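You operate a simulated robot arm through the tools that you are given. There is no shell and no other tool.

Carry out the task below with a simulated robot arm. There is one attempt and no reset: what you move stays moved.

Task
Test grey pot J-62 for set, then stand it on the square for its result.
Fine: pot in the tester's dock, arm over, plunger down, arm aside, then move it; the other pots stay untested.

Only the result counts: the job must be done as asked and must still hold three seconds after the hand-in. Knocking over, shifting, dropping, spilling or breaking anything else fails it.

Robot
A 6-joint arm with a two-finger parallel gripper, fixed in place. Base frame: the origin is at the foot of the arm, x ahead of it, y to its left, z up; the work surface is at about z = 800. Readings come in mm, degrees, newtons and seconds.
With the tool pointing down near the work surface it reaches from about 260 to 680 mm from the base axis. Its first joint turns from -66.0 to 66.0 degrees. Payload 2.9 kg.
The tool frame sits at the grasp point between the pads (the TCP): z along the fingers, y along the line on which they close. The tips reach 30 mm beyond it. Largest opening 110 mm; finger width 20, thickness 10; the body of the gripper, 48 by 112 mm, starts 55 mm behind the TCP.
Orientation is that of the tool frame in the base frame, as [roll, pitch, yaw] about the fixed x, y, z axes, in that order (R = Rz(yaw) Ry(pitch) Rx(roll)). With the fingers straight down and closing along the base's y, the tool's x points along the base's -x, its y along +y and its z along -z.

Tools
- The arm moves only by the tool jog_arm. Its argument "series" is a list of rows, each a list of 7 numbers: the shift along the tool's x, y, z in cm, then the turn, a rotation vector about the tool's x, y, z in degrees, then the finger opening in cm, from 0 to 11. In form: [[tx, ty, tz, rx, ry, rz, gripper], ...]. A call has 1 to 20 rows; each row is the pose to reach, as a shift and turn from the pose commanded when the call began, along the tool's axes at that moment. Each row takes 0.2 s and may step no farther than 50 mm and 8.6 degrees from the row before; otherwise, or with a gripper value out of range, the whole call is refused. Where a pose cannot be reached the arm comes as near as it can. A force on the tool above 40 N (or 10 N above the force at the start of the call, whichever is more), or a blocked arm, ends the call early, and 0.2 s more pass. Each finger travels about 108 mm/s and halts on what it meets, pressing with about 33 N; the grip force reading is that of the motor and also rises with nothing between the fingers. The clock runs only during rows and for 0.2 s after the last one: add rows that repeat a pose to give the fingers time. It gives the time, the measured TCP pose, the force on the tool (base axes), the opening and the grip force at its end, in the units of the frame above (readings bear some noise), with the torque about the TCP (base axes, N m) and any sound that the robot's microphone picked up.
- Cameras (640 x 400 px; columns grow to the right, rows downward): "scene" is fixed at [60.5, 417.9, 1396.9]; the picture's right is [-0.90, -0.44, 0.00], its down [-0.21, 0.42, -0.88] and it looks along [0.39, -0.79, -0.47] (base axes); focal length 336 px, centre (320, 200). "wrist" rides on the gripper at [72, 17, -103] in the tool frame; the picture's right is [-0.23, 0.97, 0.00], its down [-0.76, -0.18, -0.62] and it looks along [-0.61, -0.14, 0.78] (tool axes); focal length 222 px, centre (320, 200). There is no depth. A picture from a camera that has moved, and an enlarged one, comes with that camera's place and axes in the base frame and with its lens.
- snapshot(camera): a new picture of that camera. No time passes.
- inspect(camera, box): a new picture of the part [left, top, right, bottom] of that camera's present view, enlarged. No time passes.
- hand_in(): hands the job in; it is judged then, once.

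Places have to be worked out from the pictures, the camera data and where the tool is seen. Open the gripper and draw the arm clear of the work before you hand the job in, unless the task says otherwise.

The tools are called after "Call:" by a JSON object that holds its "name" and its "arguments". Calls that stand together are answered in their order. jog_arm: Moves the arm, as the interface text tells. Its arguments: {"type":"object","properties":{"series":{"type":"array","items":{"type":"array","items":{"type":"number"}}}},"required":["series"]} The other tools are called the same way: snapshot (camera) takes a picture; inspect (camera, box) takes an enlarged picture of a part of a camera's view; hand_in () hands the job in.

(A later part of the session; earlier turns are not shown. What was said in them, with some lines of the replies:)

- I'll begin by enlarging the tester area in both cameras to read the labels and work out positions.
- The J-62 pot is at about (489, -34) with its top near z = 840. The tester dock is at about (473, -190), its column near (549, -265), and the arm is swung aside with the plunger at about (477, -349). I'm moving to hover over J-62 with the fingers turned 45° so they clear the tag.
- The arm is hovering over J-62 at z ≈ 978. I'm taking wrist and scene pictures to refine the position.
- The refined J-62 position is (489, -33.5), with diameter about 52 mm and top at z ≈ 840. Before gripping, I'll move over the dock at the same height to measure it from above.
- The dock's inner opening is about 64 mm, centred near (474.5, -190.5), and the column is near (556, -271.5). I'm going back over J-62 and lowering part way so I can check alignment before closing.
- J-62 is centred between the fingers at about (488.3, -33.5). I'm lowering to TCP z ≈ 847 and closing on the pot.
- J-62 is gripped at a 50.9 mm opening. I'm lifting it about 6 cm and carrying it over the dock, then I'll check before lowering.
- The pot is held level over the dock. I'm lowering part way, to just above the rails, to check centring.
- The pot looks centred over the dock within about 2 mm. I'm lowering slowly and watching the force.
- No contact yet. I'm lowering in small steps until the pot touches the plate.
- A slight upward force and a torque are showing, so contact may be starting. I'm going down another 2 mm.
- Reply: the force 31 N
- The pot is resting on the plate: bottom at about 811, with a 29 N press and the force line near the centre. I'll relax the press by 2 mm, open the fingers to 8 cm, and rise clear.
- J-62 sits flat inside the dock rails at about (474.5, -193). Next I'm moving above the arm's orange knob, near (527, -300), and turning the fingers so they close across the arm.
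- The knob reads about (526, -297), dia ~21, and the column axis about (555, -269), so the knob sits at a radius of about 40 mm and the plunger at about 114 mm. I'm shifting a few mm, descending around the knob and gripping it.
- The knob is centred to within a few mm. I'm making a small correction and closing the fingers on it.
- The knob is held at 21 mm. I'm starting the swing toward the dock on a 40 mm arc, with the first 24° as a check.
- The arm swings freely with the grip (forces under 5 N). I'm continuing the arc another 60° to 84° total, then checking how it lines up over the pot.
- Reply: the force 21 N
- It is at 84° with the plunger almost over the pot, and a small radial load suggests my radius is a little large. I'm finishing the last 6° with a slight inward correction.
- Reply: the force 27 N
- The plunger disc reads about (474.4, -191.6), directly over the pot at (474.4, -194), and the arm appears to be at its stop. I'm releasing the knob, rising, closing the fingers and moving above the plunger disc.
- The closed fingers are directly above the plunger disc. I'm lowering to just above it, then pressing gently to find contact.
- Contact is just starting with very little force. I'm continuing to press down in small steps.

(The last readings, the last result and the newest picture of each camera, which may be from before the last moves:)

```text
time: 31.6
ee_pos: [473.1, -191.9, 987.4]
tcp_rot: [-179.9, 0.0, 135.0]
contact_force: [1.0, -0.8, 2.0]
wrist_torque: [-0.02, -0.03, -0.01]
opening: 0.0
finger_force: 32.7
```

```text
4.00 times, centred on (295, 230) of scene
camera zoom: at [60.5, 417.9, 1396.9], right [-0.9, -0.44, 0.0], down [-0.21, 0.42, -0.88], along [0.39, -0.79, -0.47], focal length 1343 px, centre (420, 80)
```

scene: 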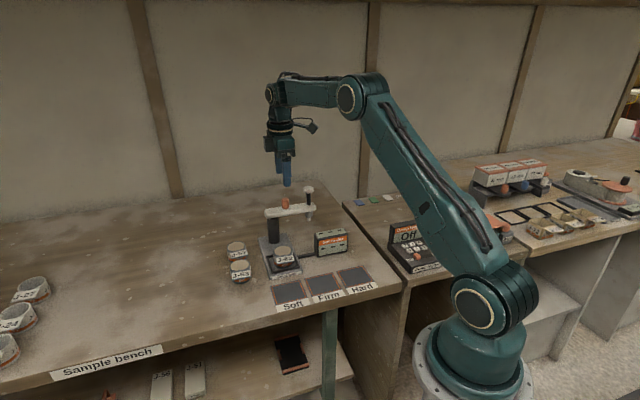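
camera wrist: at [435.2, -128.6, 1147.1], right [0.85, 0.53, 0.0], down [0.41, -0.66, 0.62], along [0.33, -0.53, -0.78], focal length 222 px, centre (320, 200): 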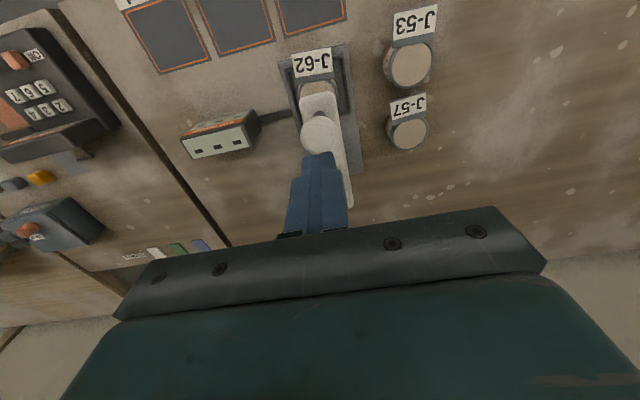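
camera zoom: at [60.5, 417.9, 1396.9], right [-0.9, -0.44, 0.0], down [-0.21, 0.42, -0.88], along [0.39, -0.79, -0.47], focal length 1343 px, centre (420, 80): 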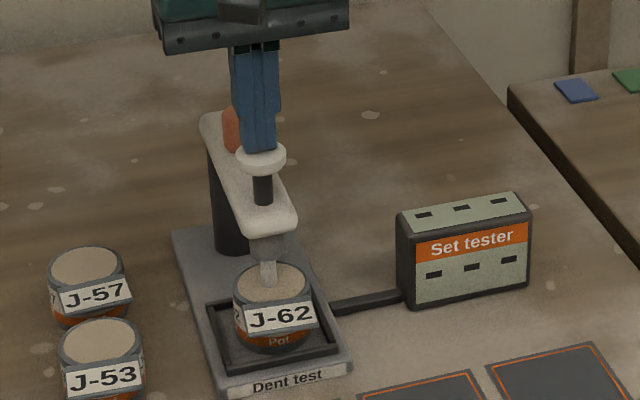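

The plunger is descending with light spring force (about 2 N). I'm continuing down.

Call:
{"name": "jog_arm", "arguments": {"series": [[0, 0, 0.2, 0, 0, 0, 0], [0, 0, 0.4, 0, 0, 0, 0], [0, 0, 0.6, 0, 0, 0, 0], [0, 0, 0.8, 0, 0, 0, 0], [0, 0, 0.8, 0, 0, 0, 0]]}}

Call:
{"name": "inspect", "arguments": {"camera": "scene", "box": [240, 180, 350, 280]}}

```text
time: 32.8
ee_pos: [473.5, -191.6, 980.6]
tcp_rot: [-179.9, 0.0, 135.0]
contact_force: [1.7, -0.5, 3.0]
wrist_torque: [0.01, -0.03, 0.07]
opening: 0.0
finger_force: 33.0
```

```text
4.00 times, centred on (295, 230) of scene
camera zoom: at [60.5, 417.9, 1396.9], right [-0.9, -0.44, 0.0], down [-0.21, 0.42, -0.88], along [0.39, -0.79, -0.47], focal length 1343 px, centre (420, 80)
```

zoom: 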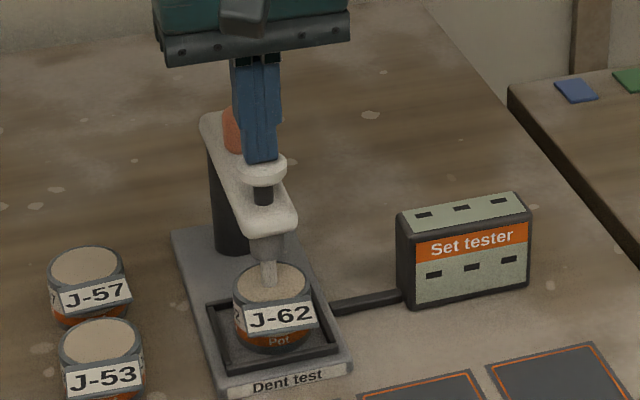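

The tip appears to be reaching the pot's surface. I'm pressing farther while watching for rising force, a sound or an indicator change.

Call:
{"name": "jog_arm", "arguments": {"series": [[0, 0, 0.2, 0, 0, 0, 0], [0, 0, 0.4, 0, 0, 0, 0], [0, 0, 0.6, 0, 0, 0, 0], [0, 0, 0.6, 0, 0, 0, 0]]}}

Call:
{"name": "inspect", "arguments": {"camera": "scene", "box": [240, 180, 350, 280]}}

```text
time: 33.8
ee_pos: [474.8, -190.5, 973.0]
tcp_rot: [-180.0, 0.0, 135.0]
contact_force: [-0.8, 0.7, 4.5]
wrist_torque: [0.01, 0.01, -0.05]
opening: 0.2
finger_force: 32.9
```

```text
4.00 times, centred on (295, 230) of scene
camera zoom: at [60.4, 417.9, 1396.9], right [-0.9, -0.44, 0.0], down [-0.21, 0.42, -0.88], along [0.39, -0.79, -0.47], focal length 1343 px, centre (420, 80)
```

zoom: 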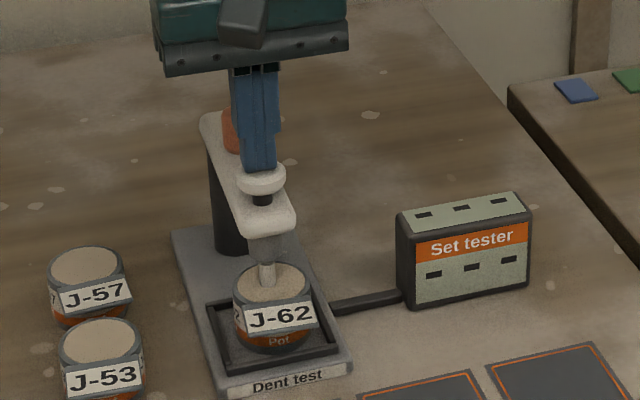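

Force is 4.5 N and the indicators are unchanged. I'm continuing the stroke.

Call:
{"name": "jog_arm", "arguments": {"series": [[0, 0, 0.2, 0, 0, 0, 0], [0, 0, 0.4, 0, 0, 0, 0], [0, 0, 0.6, 0, 0, 0, 0], [0, 0, 0.6, 0, 0, 0, 0]]}}

Call:
{"name": "inspect", "arguments": {"camera": "scene", "box": [240, 180, 350, 280]}}

```text
time: 34.8
ee_pos: [474.2, -190.6, 968.6]
tcp_rot: [180.0, 0.0, 135.0]
contact_force: [-0.7, 0.1, 5.2]
wrist_torque: [0.01, 0.01, -0.08]
opening: 0.1
finger_force: 33.4
```

```text
4.00 times, centred on (295, 230) of scene
camera zoom: at [60.4, 417.9, 1396.9], right [-0.9, -0.44, 0.0], down [-0.21, 0.42, -0.88], along [0.39, -0.79, -0.47], focal length 1343 px, centre (420, 80)
```

zoom: 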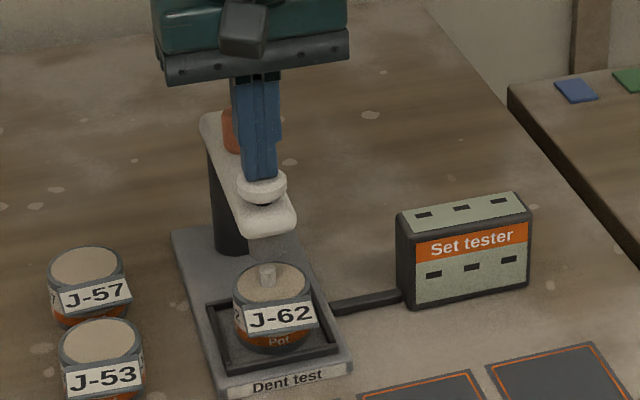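

The disc is close to the arm now and the tip is visible in the pot. I'm continuing gently to the end of the stroke.

Call:
{"name": "jog_arm", "arguments": {"series": [[0, 0, 0.1, 0, 0, 0, 0], [0, 0, 0.2, 0, 0, 0, 0], [0, 0, 0.3, 0, 0, 0, 0], [0, 0, 0.4, 0, 0, 0, 0], [0, 0, 0.4, 0, 0, 0, 0]]}}

Call:
{"name": "inspect", "arguments": {"camera": "scene", "box": [240, 180, 350, 280]}}

```text
time: 36.0
ee_pos: [474.2, -190.9, 964.2]
tcp_rot: [-180.0, 0.1, 135.1]
contact_force: [-3.5, 4.5, 11.2]
wrist_torque: [0.14, 0.09, 0.06]
opening: 0.0
finger_force: 33.4
```

```text
4.00 times, centred on (295, 230) of scene
camera zoom: at [60.3, 418.1, 1396.8], right [-0.9, -0.44, 0.0], down [-0.21, 0.42, -0.88], along [0.39, -0.79, -0.47], focal length 1343 px, centre (420, 80)
```

zoom: 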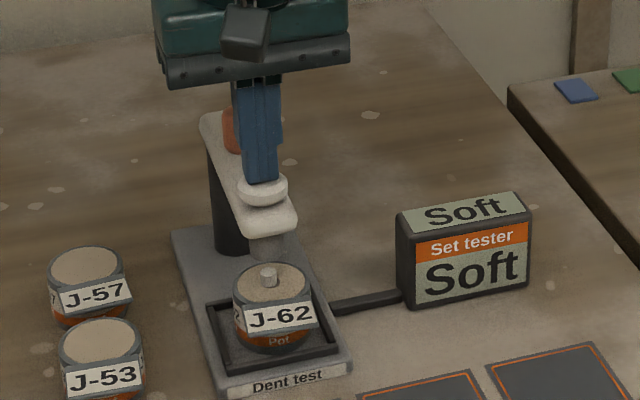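

The tester now reads "Soft". I'm raising off the plunger so it can spring back, then I'll confirm the reading.

Call:
{"name": "jog_arm", "arguments": {"series": [[0, 0, -0.5, 0, 0, 0, 0], [0, 0, -1.5, 0, 0, 0, 0], [0, 0, -3, 0, 0, 0, 0], [0, 0, -5, 0, 0, 0, 0], [0, 0, -8, 0, 0, 0, 0], [0, 0, -8, 0, 0, 0, 0], [0, 0, -8, 0, 0, 0, 0]]}}

Call:
{"name": "inspect", "arguments": {"camera": "scene", "box": [240, 180, 350, 280]}}

Call:
{"name": "snapshot", "arguments": {"camera": "wrist"}}

```text
time: 37.6
ee_pos: [473.9, -191.3, 1042.7]
tcp_rot: [-180.0, -0.1, 135.0]
contact_force: [-0.2, -0.1, 0.1]
wrist_torque: [0.01, 0.0, -0.01]
opening: 0.0
finger_force: 33.0
```

```text
4.00 times, centred on (295, 230) of scene
camera zoom: at [60.5, 417.9, 1396.9], right [-0.9, -0.44, 0.0], down [-0.21, 0.42, -0.88], along [0.39, -0.79, -0.47], focal length 1343 px, centre (420, 80)
```

zoom: 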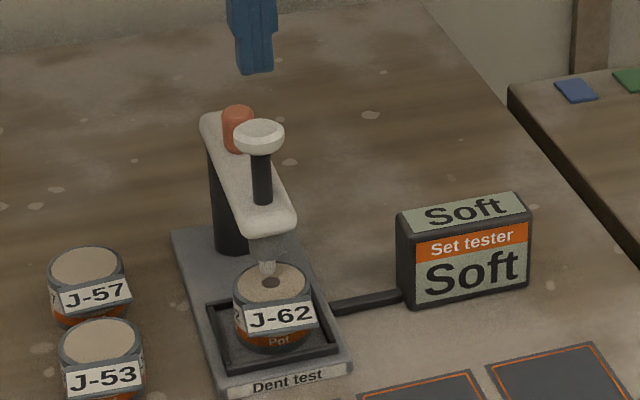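

```text
taken
camera wrist: at [434.0, -129.3, 1147.7], right [0.85, 0.53, 0.0], down [0.41, -0.66, 0.62], along [0.33, -0.53, -0.78], focal length 222 px, centre (320, 200)
```

wrist: 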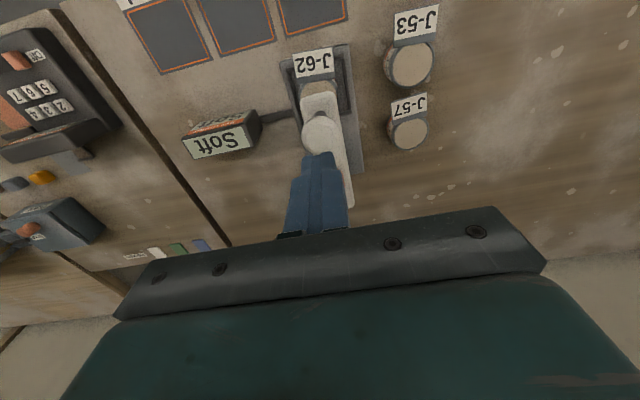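

The reading holds at "Soft", the plunger has returned, and the pot shows its dent. I'm opening the fingers and returning over the orange knob to swing the arm aside.

Call:
{"name": "jog_arm", "arguments": {"series": [[-2.5, 0, 0, 0, 0, 0, 2], [-5, 0, 0, 0, 0, 0, 4], [-7.05, 0, 0, 0, 0, 0, 6], [-7.05, 0, 4, 0, 0, 0, 6], [-7.05, 0, 6, 0, 0, 0, 6], [-7.05, 0, 6, 0, 0, 0, 6]]}}

Call:
{"name": "snapshot", "arguments": {"camera": "wrist"}}

Call:
{"name": "inspect", "arguments": {"camera": "wrist", "box": [220, 80, 420, 230]}}

```text
time: 39.0
ee_pos: [525.1, -239.2, 981.4]
tcp_rot: [180.0, 0.0, 135.0]
contact_force: [0.4, -0.1, 0.5]
wrist_torque: [0.01, 0.0, 0.02]
opening: 60.0
finger_force: 0.1
```

```text
taken
camera wrist: at [485.6, -177.6, 1086.7], right [0.85, 0.53, 0.0], down [0.41, -0.66, 0.62], along [0.33, -0.53, -0.78], focal length 222 px, centre (320, 200)
```

wrist: 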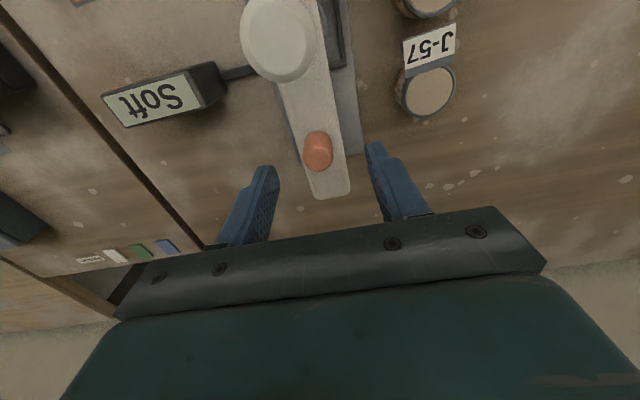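

```text
2.67 times, centred on (320, 155) of wrist
camera zoom: at [485.6, -177.6, 1086.7], right [0.85, 0.53, 0.0], down [0.41, -0.66, 0.62], along [0.33, -0.53, -0.78], focal length 592 px, centre (320, 320)
```

zoom: 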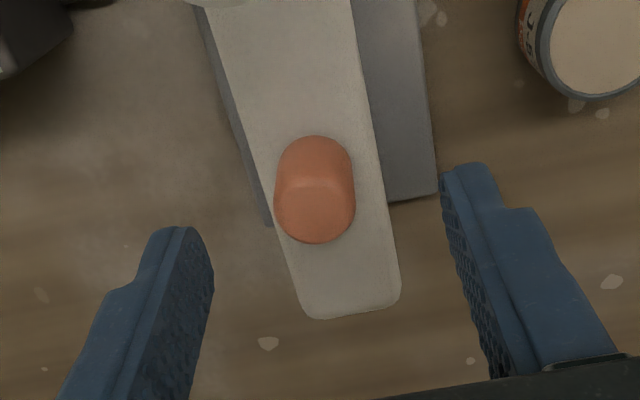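

The knob is centred under the gripper. I'm descending 2.5 cm and gripping it.

Call:
{"name": "jog_arm", "arguments": {"series": [[0, 0, 1.5, 0, 0, 0, 6], [0, 0, 2.5, 0, 0, 0, 6], [0, 0, 2.5, 0, 0, 0, 4], [0, 0, 2.5, 0, 0, 0, 2.5], [0, 0, 2.5, 0, 0, 0, 1.5], [0, 0, 2.5, 0, 0, 0, 1.5], [0, 0, 2.5, 0, 0, 0, 1.5]]}}

```text
time: 40.6
ee_pos: [523.7, -240.3, 955.7]
tcp_rot: [-180.0, -0.2, 134.9]
contact_force: [-9.3, -8.0, 0.4]
wrist_torque: [0.2, -0.09, -0.05]
opening: 21.3
finger_force: 44.5
```

The knob is gripped. I'm swinging the arm back aside along the same arc.

Call:
{"name": "jog_arm", "arguments": {"series": [[-0.022, -0.418, 0, 0, 0, -6, 1.5], [-0.087, -0.832, 0, 0, 0, -12, 1.5], [-0.196, -1.236, 0, 0, 0, -18, 1.5], [-0.346, -1.627, 0, 0, 0, -24, 1.5], [-0.536, -2.0, 0, 0, 0, -30, 1.5], [-0.764, -2.351, 0, 0, 0, -36, 1.5], [-1.027, -2.677, 0, 0, 0, -42, 1.5], [-1.323, -2.973, 0, 0, 0, -48, 1.5], [-1.649, -3.236, 0, 0, 0, -54, 1.5], [-2.0, -3.464, 0, 0, 0, -60, 1.5], [-2.373, -3.654, 0, 0, 0, -66, 1.5], [-2.764, -3.804, 0, 0, 0, -72, 1.5], [-3.168, -3.913, 0, 0, 0, -78, 1.5], [-3.168, -3.913, 0, 0, 0, -78, 1.5]]}}

Call:
{"name": "inspect", "arguments": {"camera": "scene", "box": [230, 150, 350, 290]}}

Call:
{"name": "snapshot", "arguments": {"camera": "wrist"}}

```text
time: 43.6
ee_pos: [518.7, -291.6, 957.4]
tcp_rot: [179.9, -0.1, -146.9]
contact_force: [-2.0, -4.2, -24.5]
wrist_torque: [-0.67, -0.2, -0.06]
opening: 21.0
finger_force: 45.3
```

```text
2.86 times, centred on (290, 220) of scene
camera zoom: at [60.9, 417.6, 1397.0], right [-0.9, -0.44, 0.0], down [-0.21, 0.42, -0.88], along [0.39, -0.79, -0.47], focal length 960 px, centre (406, 143)
```

zoom: 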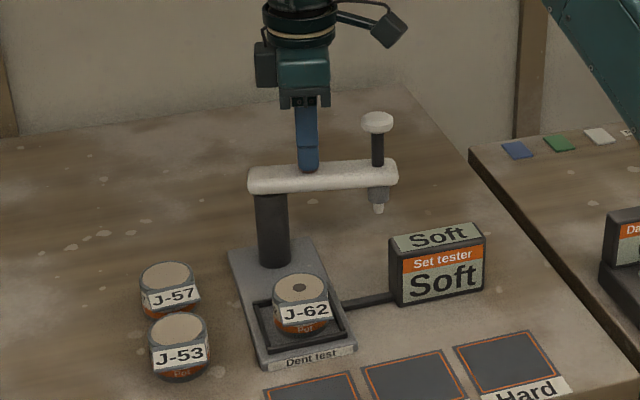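

```text
taken
camera wrist: at [448.8, -317.4, 1062.4], right [-0.34, 0.94, 0.0], down [0.74, 0.27, 0.62], along [0.58, 0.21, -0.78], focal length 222 px, centre (320, 200)
```

wrist: 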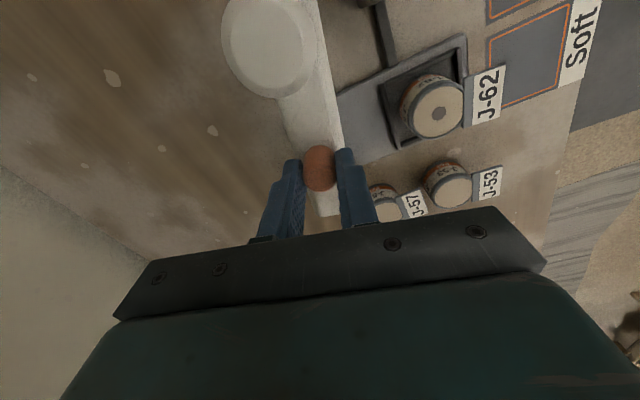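

It is at 78° with a slight upward pull on the knob. I'm finishing the last 12° while relaxing 1 mm downward.

Call:
{"name": "jog_arm", "arguments": {"series": [[0, 0, 0.1, 0, 0, 0, 1.5], [-0.022, -0.418, 0.1, 0, 0, -6, 1.5], [-0.087, -0.832, 0.1, 0, 0, -12, 1.5], [-0.087, -0.832, 0.1, 0, 0, -12, 1.5]]}}

Call:
{"name": "inspect", "arguments": {"camera": "scene", "box": [230, 150, 350, 290]}}

Call:
{"name": "snapshot", "arguments": {"camera": "wrist"}}

```text
time: 44.6
ee_pos: [523.2, -296.9, 956.7]
tcp_rot: [179.8, 0.0, -134.8]
contact_force: [-12.9, 6.7, -9.5]
wrist_torque: [-0.44, 0.21, -0.08]
opening: 21.0
finger_force: 45.4
```

```text
2.86 times, centred on (290, 220) of scene
camera zoom: at [60.3, 418.0, 1396.8], right [-0.9, -0.44, 0.0], down [-0.21, 0.42, -0.88], along [0.39, -0.79, -0.47], focal length 960 px, centre (406, 143)
```

zoom: 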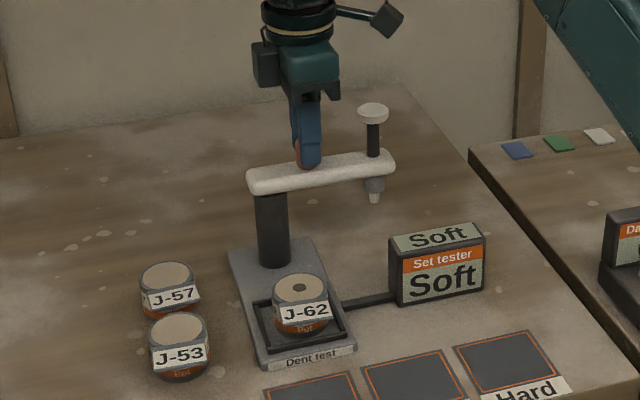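

```text
taken
camera wrist: at [461.0, -337.5, 1062.4], right [-0.53, 0.85, 0.0], down [0.66, 0.41, 0.62], along [0.53, 0.33, -0.78], focal length 222 px, centre (320, 200)
```

wrist: 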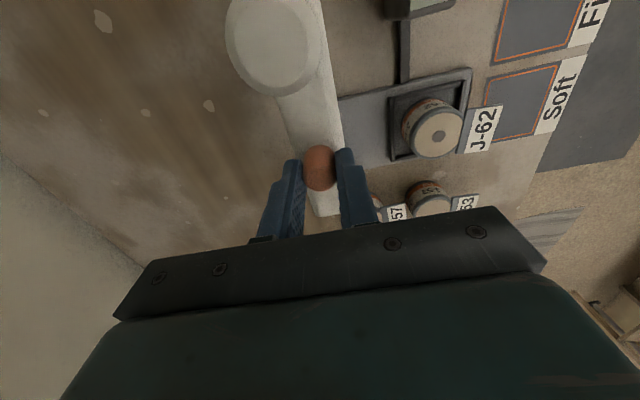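

The arm is back against its aside stop. I'm releasing the knob, rising clear, and moving over the pot with the fingers turned back.

Call:
{"name": "jog_arm", "arguments": {"series": [[0, 0, 0, 0, 0, 0, 2.5], [0, 0, 0, 0, 0, 0, 4], [0, 0, 0, 0, 0, 0, 6], [0, 0, -0.5, 0, 0, 0, 6], [0, 0, -4, 0, 0, 0, 6], [0, 0, -8.5, 0, 0, 0, 6], [-0.35, 0.98, -8.5, 0, 0, 8.2, 6], [-0.7, 1.95, -8.5, 0, 0, 16.4, 6], [-1.05, 2.93, -8.5, 0, 0, 24.6, 6], [-1.4, 3.9, -8.5, 0, 0, 32.8, 6], [-1.73, 4.9, -8.5, 0, 0, 41, 6], [-2.08, 5.86, -8.5, 0, 0, 49.2, 6.5], [-2.42, 6.84, -8.5, 0, 0, 57.4, 7], [-2.77, 7.8, -8.5, 0, 0, 65.6, 7.5], [-3.12, 8.8, -8.5, 0, 0, 73.8, 8], [-3.47, 9.8, -8.5, 0, 0, 82, 8], [-3.81, 10.75, -8.5, 0, 0, 90, 8], [-3.81, 10.75, -8.5, 0, 0, 90, 8]]}}

Call:
{"name": "snapshot", "arguments": {"camera": "wrist"}}

Call:
{"name": "inspect", "arguments": {"camera": "wrist", "box": [220, 60, 420, 210]}}

Call:
{"name": "inspect", "arguments": {"camera": "scene", "box": [230, 170, 350, 310]}}

```text
time: 48.4
ee_pos: [475.4, -193.1, 1043.5]
tcp_rot: [-180.0, 0.0, 135.0]
contact_force: [-0.6, 0.1, 0.0]
wrist_torque: [-0.01, 0.01, -0.02]
opening: 79.9
finger_force: 0.0
```

```text
taken
camera wrist: at [436.3, -131.7, 1147.8], right [0.85, 0.53, 0.0], down [0.41, -0.66, 0.62], along [0.33, -0.53, -0.78], focal length 222 px, centre (320, 200)
```

wrist: 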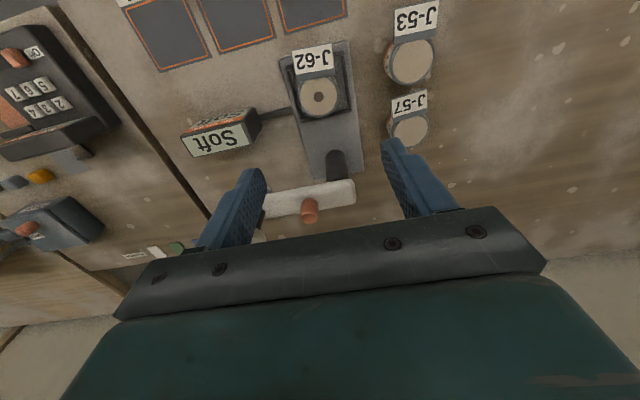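

```text
2.67 times, centred on (320, 135) of wrist
camera zoom: at [436.3, -131.7, 1147.8], right [0.85, 0.53, 0.0], down [0.41, -0.66, 0.62], along [0.33, -0.53, -0.78], focal length 592 px, centre (320, 373)
```

zoom: 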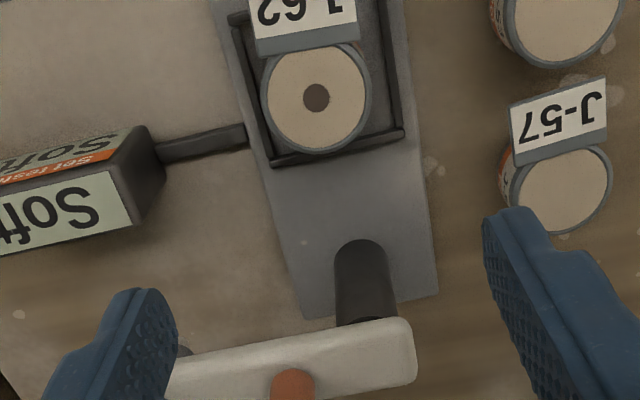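

```text
2.86 times, centred on (290, 240) of scene
camera zoom: at [60.5, 417.9, 1396.9], right [-0.9, -0.44, 0.0], down [-0.21, 0.42, -0.88], along [0.39, -0.79, -0.47], focal length 960 px, centre (406, 86)
```

zoom: 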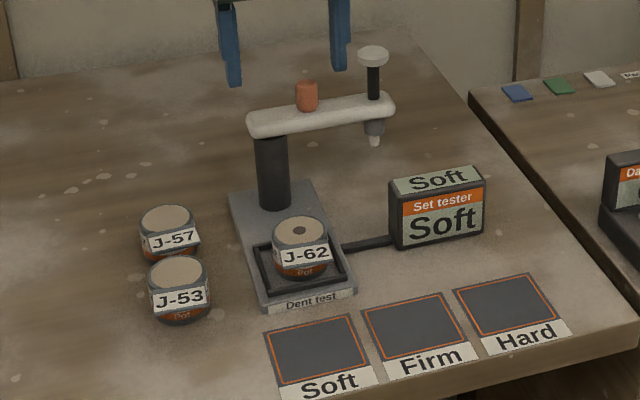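

The pot is directly below the gripper, within about 1 mm, and the arm is aside. I'm descending and gripping J-62 just above the dock rails.

Call:
{"name": "jog_arm", "arguments": {"series": [[0, 0, 4.5, 0, 0, 0, 8], [0, 0, 9, 0, 0, 0, 8], [0, 0, 13.5, 0, 0, 0, 8], [0, 0, 16.5, 0, 0, 0, 8], [0, 0, 18.3, 0, 0, 0, 8], [0, 0, 18.3, 0, 0, 0, 8], [0, 0, 18.3, 0, 0, 0, 6.5], [0, 0, 18.3, 0, 0, 0, 5.5], [0, 0, 18.3, 0, 0, 0, 4.5], [0, 0, 18.3, 0, 0, 0, 4.5], [0, 0, 18.3, 0, 0, 0, 4.5]]}}

Call:
{"name": "snapshot", "arguments": {"camera": "wrist"}}

Call:
{"name": "inspect", "arguments": {"camera": "scene", "box": [240, 220, 320, 290]}}

```text
time: 50.8
ee_pos: [474.8, -195.2, 858.4]
tcp_rot: [180.0, 0.0, 134.9]
contact_force: [0.0, -1.2, 0.3]
wrist_torque: [-0.01, -0.01, -0.01]
opening: 50.9
finger_force: 33.3
```

```text
taken
camera wrist: at [435.6, -133.0, 963.4], right [0.85, 0.53, 0.0], down [0.41, -0.66, 0.62], along [0.33, -0.53, -0.78], focal length 222 px, centre (320, 200)
```

wrist: 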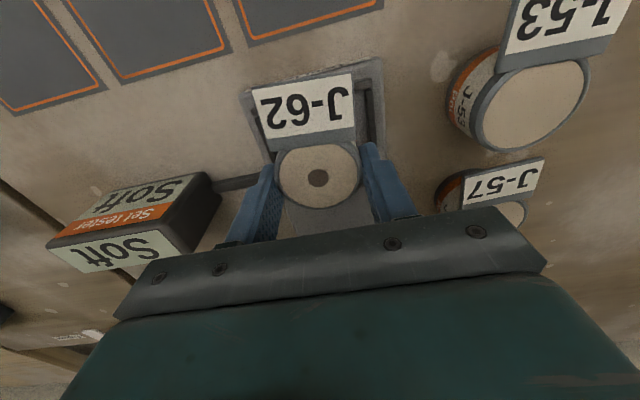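

```text
5.71 times, centred on (280, 255) of scene
camera zoom: at [60.5, 417.9, 1396.9], right [-0.9, -0.44, 0.0], down [-0.21, 0.42, -0.88], along [0.39, -0.79, -0.47], focal length 1919 px, centre (549, -114)
```

zoom: 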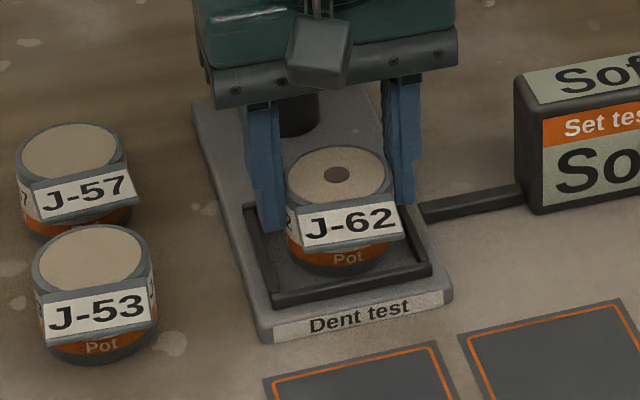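

J-62 is gripped at 50.9 mm. I'm lifting it 5 cm straight up out of the dock and carrying it to above the "Soft" square, near (407.5, -113).

Call:
{"name": "jog_arm", "arguments": {"series": [[0, 0, -1.5, 0, 0, 0, 4.5], [0, 0, -3, 0, 0, 0, 4.5], [0, 0, -5, 0, 0, 0, 4.5], [2.09, 0.21, -5, 0, 0, 0, 4.5], [4.17, 0.43, -5, 0, 0, 0, 4.5], [6.26, 0.64, -5, 0, 0, 0, 4.5], [8.34, 0.86, -5, 0, 0, 0, 4.5], [10.43, 1.07, -5, 0, 0, 0, 4.5], [10.43, 1.07, -5, 0, 0, 0, 4.5], [10.43, 1.07, -5, 0, 0, 0, 4.5]]}}

Call:
{"name": "snapshot", "arguments": {"camera": "wrist"}}

Call:
{"name": "inspect", "arguments": {"camera": "scene", "box": [230, 220, 350, 320]}}

```text
time: 53.0
ee_pos: [408.4, -113.2, 910.2]
tcp_rot: [-180.0, 0.1, 135.0]
contact_force: [0.3, 0.1, -1.9]
wrist_torque: [0.02, 0.02, 0.0]
opening: 50.8
finger_force: 33.3
```

```text
taken
camera wrist: at [369.5, -51.5, 1015.7], right [0.85, 0.53, 0.0], down [0.41, -0.66, 0.62], along [0.33, -0.53, -0.78], focal length 222 px, centre (320, 200)
```

wrist: 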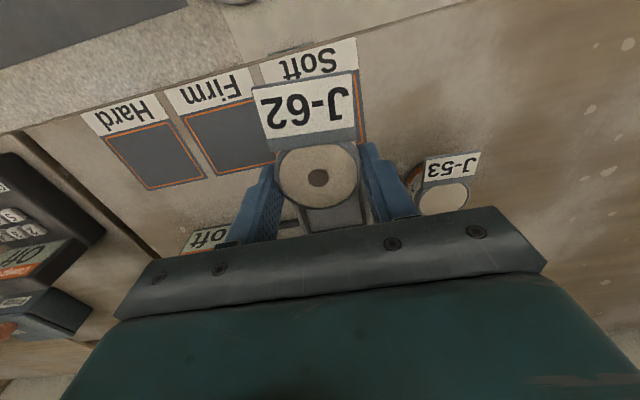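

```text
4.00 times, centred on (290, 270) of scene
camera zoom: at [60.5, 417.9, 1396.9], right [-0.9, -0.44, 0.0], down [-0.21, 0.42, -0.88], along [0.39, -0.79, -0.47], focal length 1343 px, centre (440, -80)
```

zoom: 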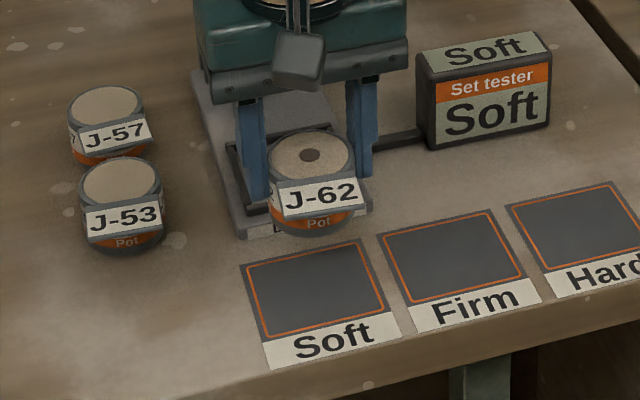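

The pot is over the Soft square; its centre reads about (408, -113) from both cameras. I'm lowering most of the way and then checking.

Call:
{"name": "jog_arm", "arguments": {"series": [[0, 0, 2, 0, 0, 0, 4.5], [0, 0, 4, 0, 0, 0, 4.5], [0, 0, 5.2, 0, 0, 0, 4.5], [0, 0, 5.2, 0, 0, 0, 4.5]]}}

Call:
{"name": "snapshot", "arguments": {"camera": "wrist"}}

Call:
{"name": "inspect", "arguments": {"camera": "scene", "box": [230, 220, 350, 320]}}

```text
time: 54.0
ee_pos: [409.3, -113.1, 856.2]
tcp_rot: [180.0, 0.0, 135.0]
contact_force: [0.3, 0.3, -1.3]
wrist_torque: [0.01, 0.0, 0.01]
opening: 50.9
finger_force: 33.2
```

```text
taken
camera wrist: at [370.3, -51.7, 961.8], right [0.85, 0.53, 0.0], down [0.41, -0.66, 0.62], along [0.33, -0.53, -0.78], focal length 222 px, centre (320, 200)
```

wrist: 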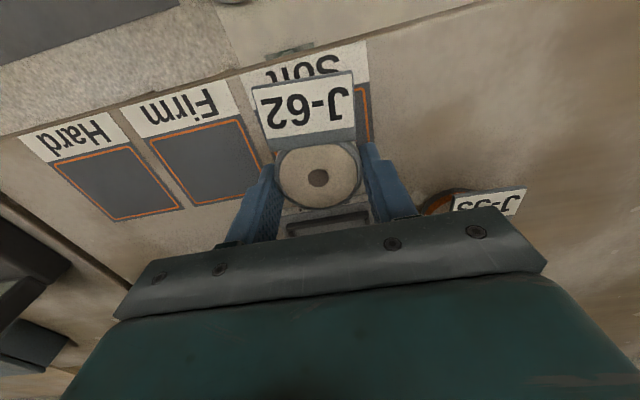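

```text
4.00 times, centred on (290, 270) of scene
camera zoom: at [60.5, 417.9, 1396.9], right [-0.9, -0.44, 0.0], down [-0.21, 0.42, -0.88], along [0.39, -0.79, -0.47], focal length 1343 px, centre (440, -80)
```

zoom: 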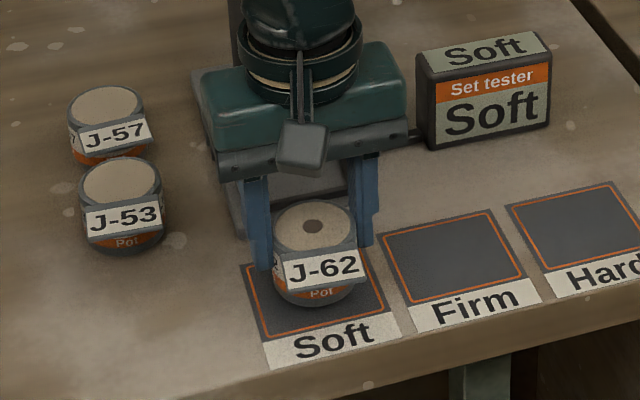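

The pot is centred over the Soft square. I'm lowering the last few millimetres to contact.

Call:
{"name": "jog_arm", "arguments": {"series": [[0, 0, 0.3, 0, 0, 0, 4.5], [0, 0, 0.5, 0, 0, 0, 4.5], [0, 0, 0.7, 0, 0, 0, 4.5], [0, 0, 0.7, 0, 0, 0, 4.5]]}}

```text
time: 55.0
ee_pos: [408.0, -113.0, 850.2]
tcp_rot: [-179.9, 0.0, 135.0]
contact_force: [0.4, -0.6, -0.8]
wrist_torque: [-0.02, 0.01, -0.04]
opening: 50.9
finger_force: 32.7
```

No contact yet. I'm continuing in 1 mm steps.

Call:
{"name": "jog_arm", "arguments": {"series": [[0, 0, 0.1, 0, 0, 0, 4.5], [0, 0, 0.2, 0, 0, 0, 4.5], [0, 0, 0.2, 0, 0, 0, 4.5]]}}

```text
time: 55.8
ee_pos: [408.4, -112.8, 848.9]
tcp_rot: [180.0, 0.0, 135.0]
contact_force: [-0.7, -0.2, -1.1]
wrist_torque: [-0.01, -0.01, -0.05]
opening: 50.8
finger_force: 32.8
```

Still no contact. I'm going on in 1 mm steps.

Call:
{"name": "jog_arm", "arguments": {"series": [[0, 0, 0.1, 0, 0, 0, 4.5], [0, 0, 0.2, 0, 0, 0, 4.5], [0, 0, 0.2, 0, 0, 0, 4.5]]}}

```text
time: 56.6
ee_pos: [408.7, -113.2, 847.3]
tcp_rot: [-180.0, 0.0, 135.0]
contact_force: [0.0, -0.2, -0.6]
wrist_torque: [-0.02, 0.0, -0.01]
opening: 50.8
finger_force: 33.4
```

I'm stepping down further, since the contact force is still near zero.

Call:
{"name": "jog_arm", "arguments": {"series": [[0, 0, 0.1, 0, 0, 0, 4.5], [0, 0, 0.2, 0, 0, 0, 4.5], [0, 0, 0.2, 0, 0, 0, 4.5]]}}

Call:
{"name": "inspect", "arguments": {"camera": "scene", "box": [250, 230, 320, 310]}}

```text
time: 57.4
ee_pos: [408.9, -112.8, 845.3]
tcp_rot: [179.9, 0.2, 135.1]
contact_force: [-3.0, 2.7, 18.0]
wrist_torque: [0.07, 0.43, 0.05]
opening: 50.9
finger_force: 32.9
```

```text
5.00 times, centred on (285, 270) of scene
camera zoom: at [60.3, 418.0, 1396.9], right [-0.9, -0.44, 0.0], down [-0.21, 0.42, -0.88], along [0.39, -0.79, -0.47], focal length 1679 px, centre (495, -150)
```

zoom: 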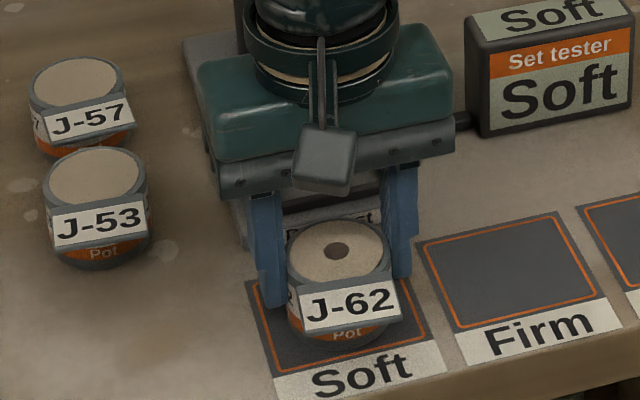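

Contact is made at 18 N with the pot inside the Soft square. I'm relaxing 1.5 mm, opening the fingers, and rising straight up.

Call:
{"name": "jog_arm", "arguments": {"series": [[0, 0, -0.15, 0, 0, 0, 4.5], [0, 0, -0.15, 0, 0, 0, 4.5], [0, 0, -0.15, 0, 0, 0, 5.5], [0, 0, -0.15, 0, 0, 0, 6.5], [0, 0, -0.15, 0, 0, 0, 8], [0, 0, -0.15, 0, 0, 0, 8], [0, 0, -2, 0, 0, 0, 8], [0, 0, -6, 0, 0, 0, 8], [0, 0, -10, 0, 0, 0, 8], [0, 0, -14, 0, 0, 0, 8], [0, 0, -18, 0, 0, 0, 8], [0, 0, -22, 0, 0, 0, 8], [0, 0, -22, 0, 0, 0, 8]]}}

Call:
{"name": "snapshot", "arguments": {"camera": "wrist"}}

Call:
{"name": "inspect", "arguments": {"camera": "scene", "box": [230, 180, 350, 310]}}

Call:
{"name": "inspect", "arguments": {"camera": "scene", "box": [250, 240, 320, 320]}}

```text
time: 60.2
ee_pos: [408.0, -112.8, 1063.2]
tcp_rot: [-180.0, 0.0, 135.2]
contact_force: [-0.4, -0.2, 0.4]
wrist_torque: [0.01, 0.0, -0.01]
opening: 79.9
finger_force: 0.2
```

```text
taken
camera wrist: at [368.5, -50.1, 1168.0], right [0.85, 0.53, 0.0], down [0.41, -0.66, 0.62], along [0.33, -0.53, -0.78], focal length 222 px, centre (320, 200)
```

wrist: 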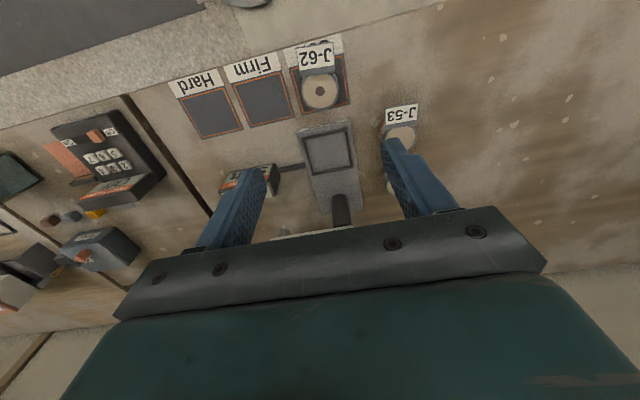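

```text
3.08 times, centred on (290, 245) of scene
camera zoom: at [60.5, 417.9, 1396.9], right [-0.9, -0.44, 0.0], down [-0.21, 0.42, -0.88], along [0.39, -0.79, -0.47], focal length 1033 px, centre (412, 62)
```

zoom: 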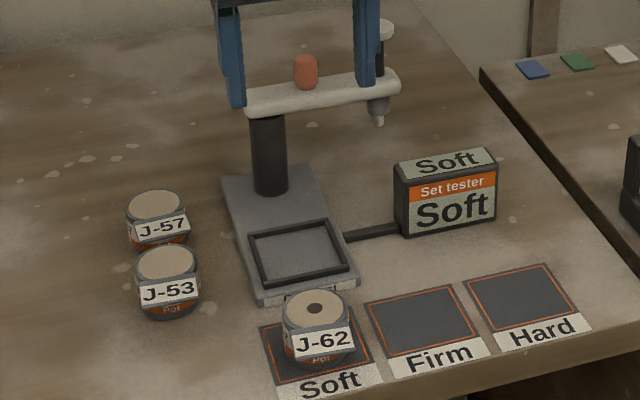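

```text
5.00 times, centred on (285, 280) of scene
camera zoom: at [60.5, 417.9, 1396.9], right [-0.9, -0.44, 0.0], down [-0.21, 0.42, -0.88], along [0.39, -0.79, -0.47], focal length 1679 px, centre (495, -200)
```

zoom: 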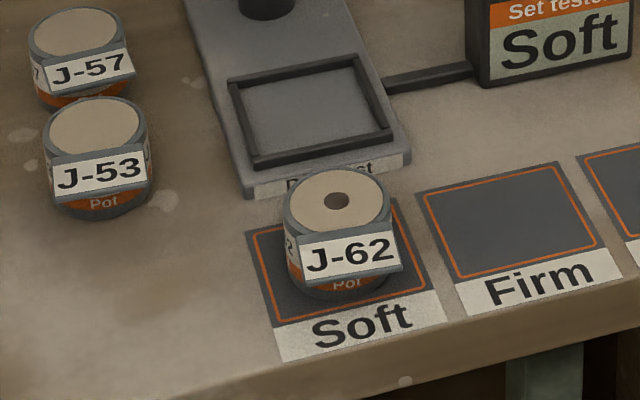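

J-62 is standing upright on the Soft square and the arm is aside. I'm checking the fit on the square from above with a zoomed wrist view.

Call:
{"name": "inspect", "arguments": {"camera": "wrist", "box": [260, 20, 380, 130]}}

Call:
{"name": "snapshot", "arguments": {"camera": "scene"}}

```text
3.64 times, centred on (320, 75) of wrist
camera zoom: at [368.5, -50.1, 1168.0], right [0.85, 0.53, 0.0], down [0.41, -0.66, 0.62], along [0.33, -0.53, -0.78], focal length 808 px, centre (320, 654)
```

zoom: 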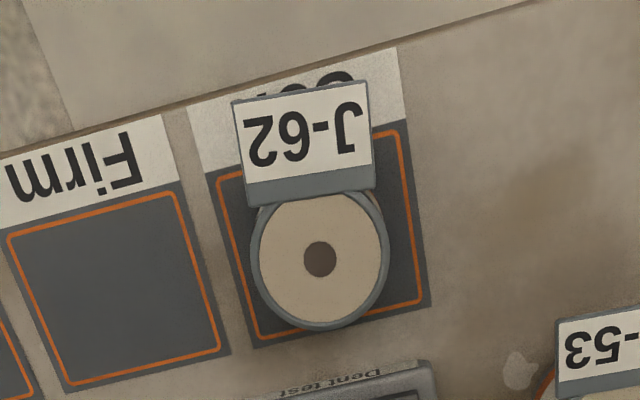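

```text
taken
```

scene: 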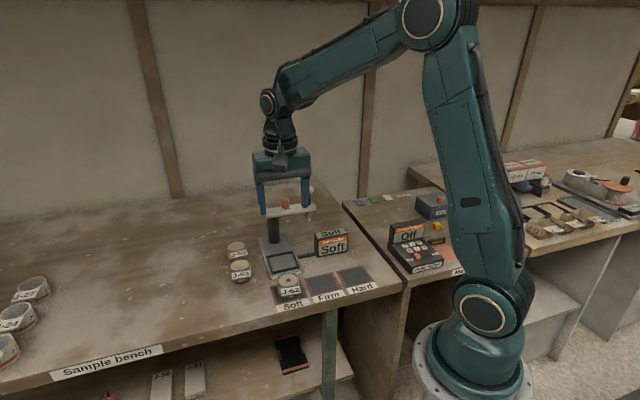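

The pot is within about 3 mm of the Soft square's centre, the arm is aside, and the other pots haven't moved. I'm drawing the arm farther up and clear before handing in.

Call:
{"name": "jog_arm", "arguments": {"series": [[0, 0, -4, 0, 0, 0, 8], [0, 0, -8, 0, 0, 0, 8], [0, 0, -12, 0, 0, 0, 10], [0, 0, -12, 0, 0, 0, 11], [0, 0, -12, 0, 0, 0, 11]]}}

Call:
{"name": "inspect", "arguments": {"camera": "scene", "box": [210, 170, 410, 320]}}

```text
time: 61.4
ee_pos: [408.8, -113.9, 1185.2]
tcp_rot: [179.9, 0.0, 134.9]
contact_force: [-0.5, 0.1, -0.4]
wrist_torque: [0.04, 0.01, 0.02]
opening: 110.0
finger_force: 0.0
```

```text
2.67 times, centred on (310, 245) of scene
camera zoom: at [60.5, 417.9, 1396.9], right [-0.9, -0.44, 0.0], down [-0.21, 0.42, -0.88], along [0.39, -0.79, -0.47], focal length 896 px, centre (347, 80)
```

zoom: 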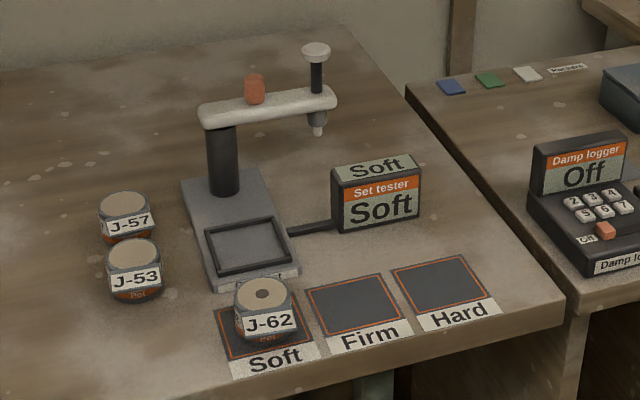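

The tester reads "Soft", J-62 stands on the Soft square, and the tester arm is back where it started. J-53 and J-57 haven't moved and the gripper is open and clear, so I'm handing in.

Call:
{"name": "hand_in", "arguments": {}}

```text
The job is handed in.
```

I tested pot J-62 and the set tester read "Soft". The pot now stands upright on the Soft square, about 3 mm from its centre.

The tester arm is swung back to its starting position. Pots J-53 and J-57 were not tested or moved. The gripper is open and the robot arm is drawn up clear of the bench. The job is handed in; no result has come back yet.
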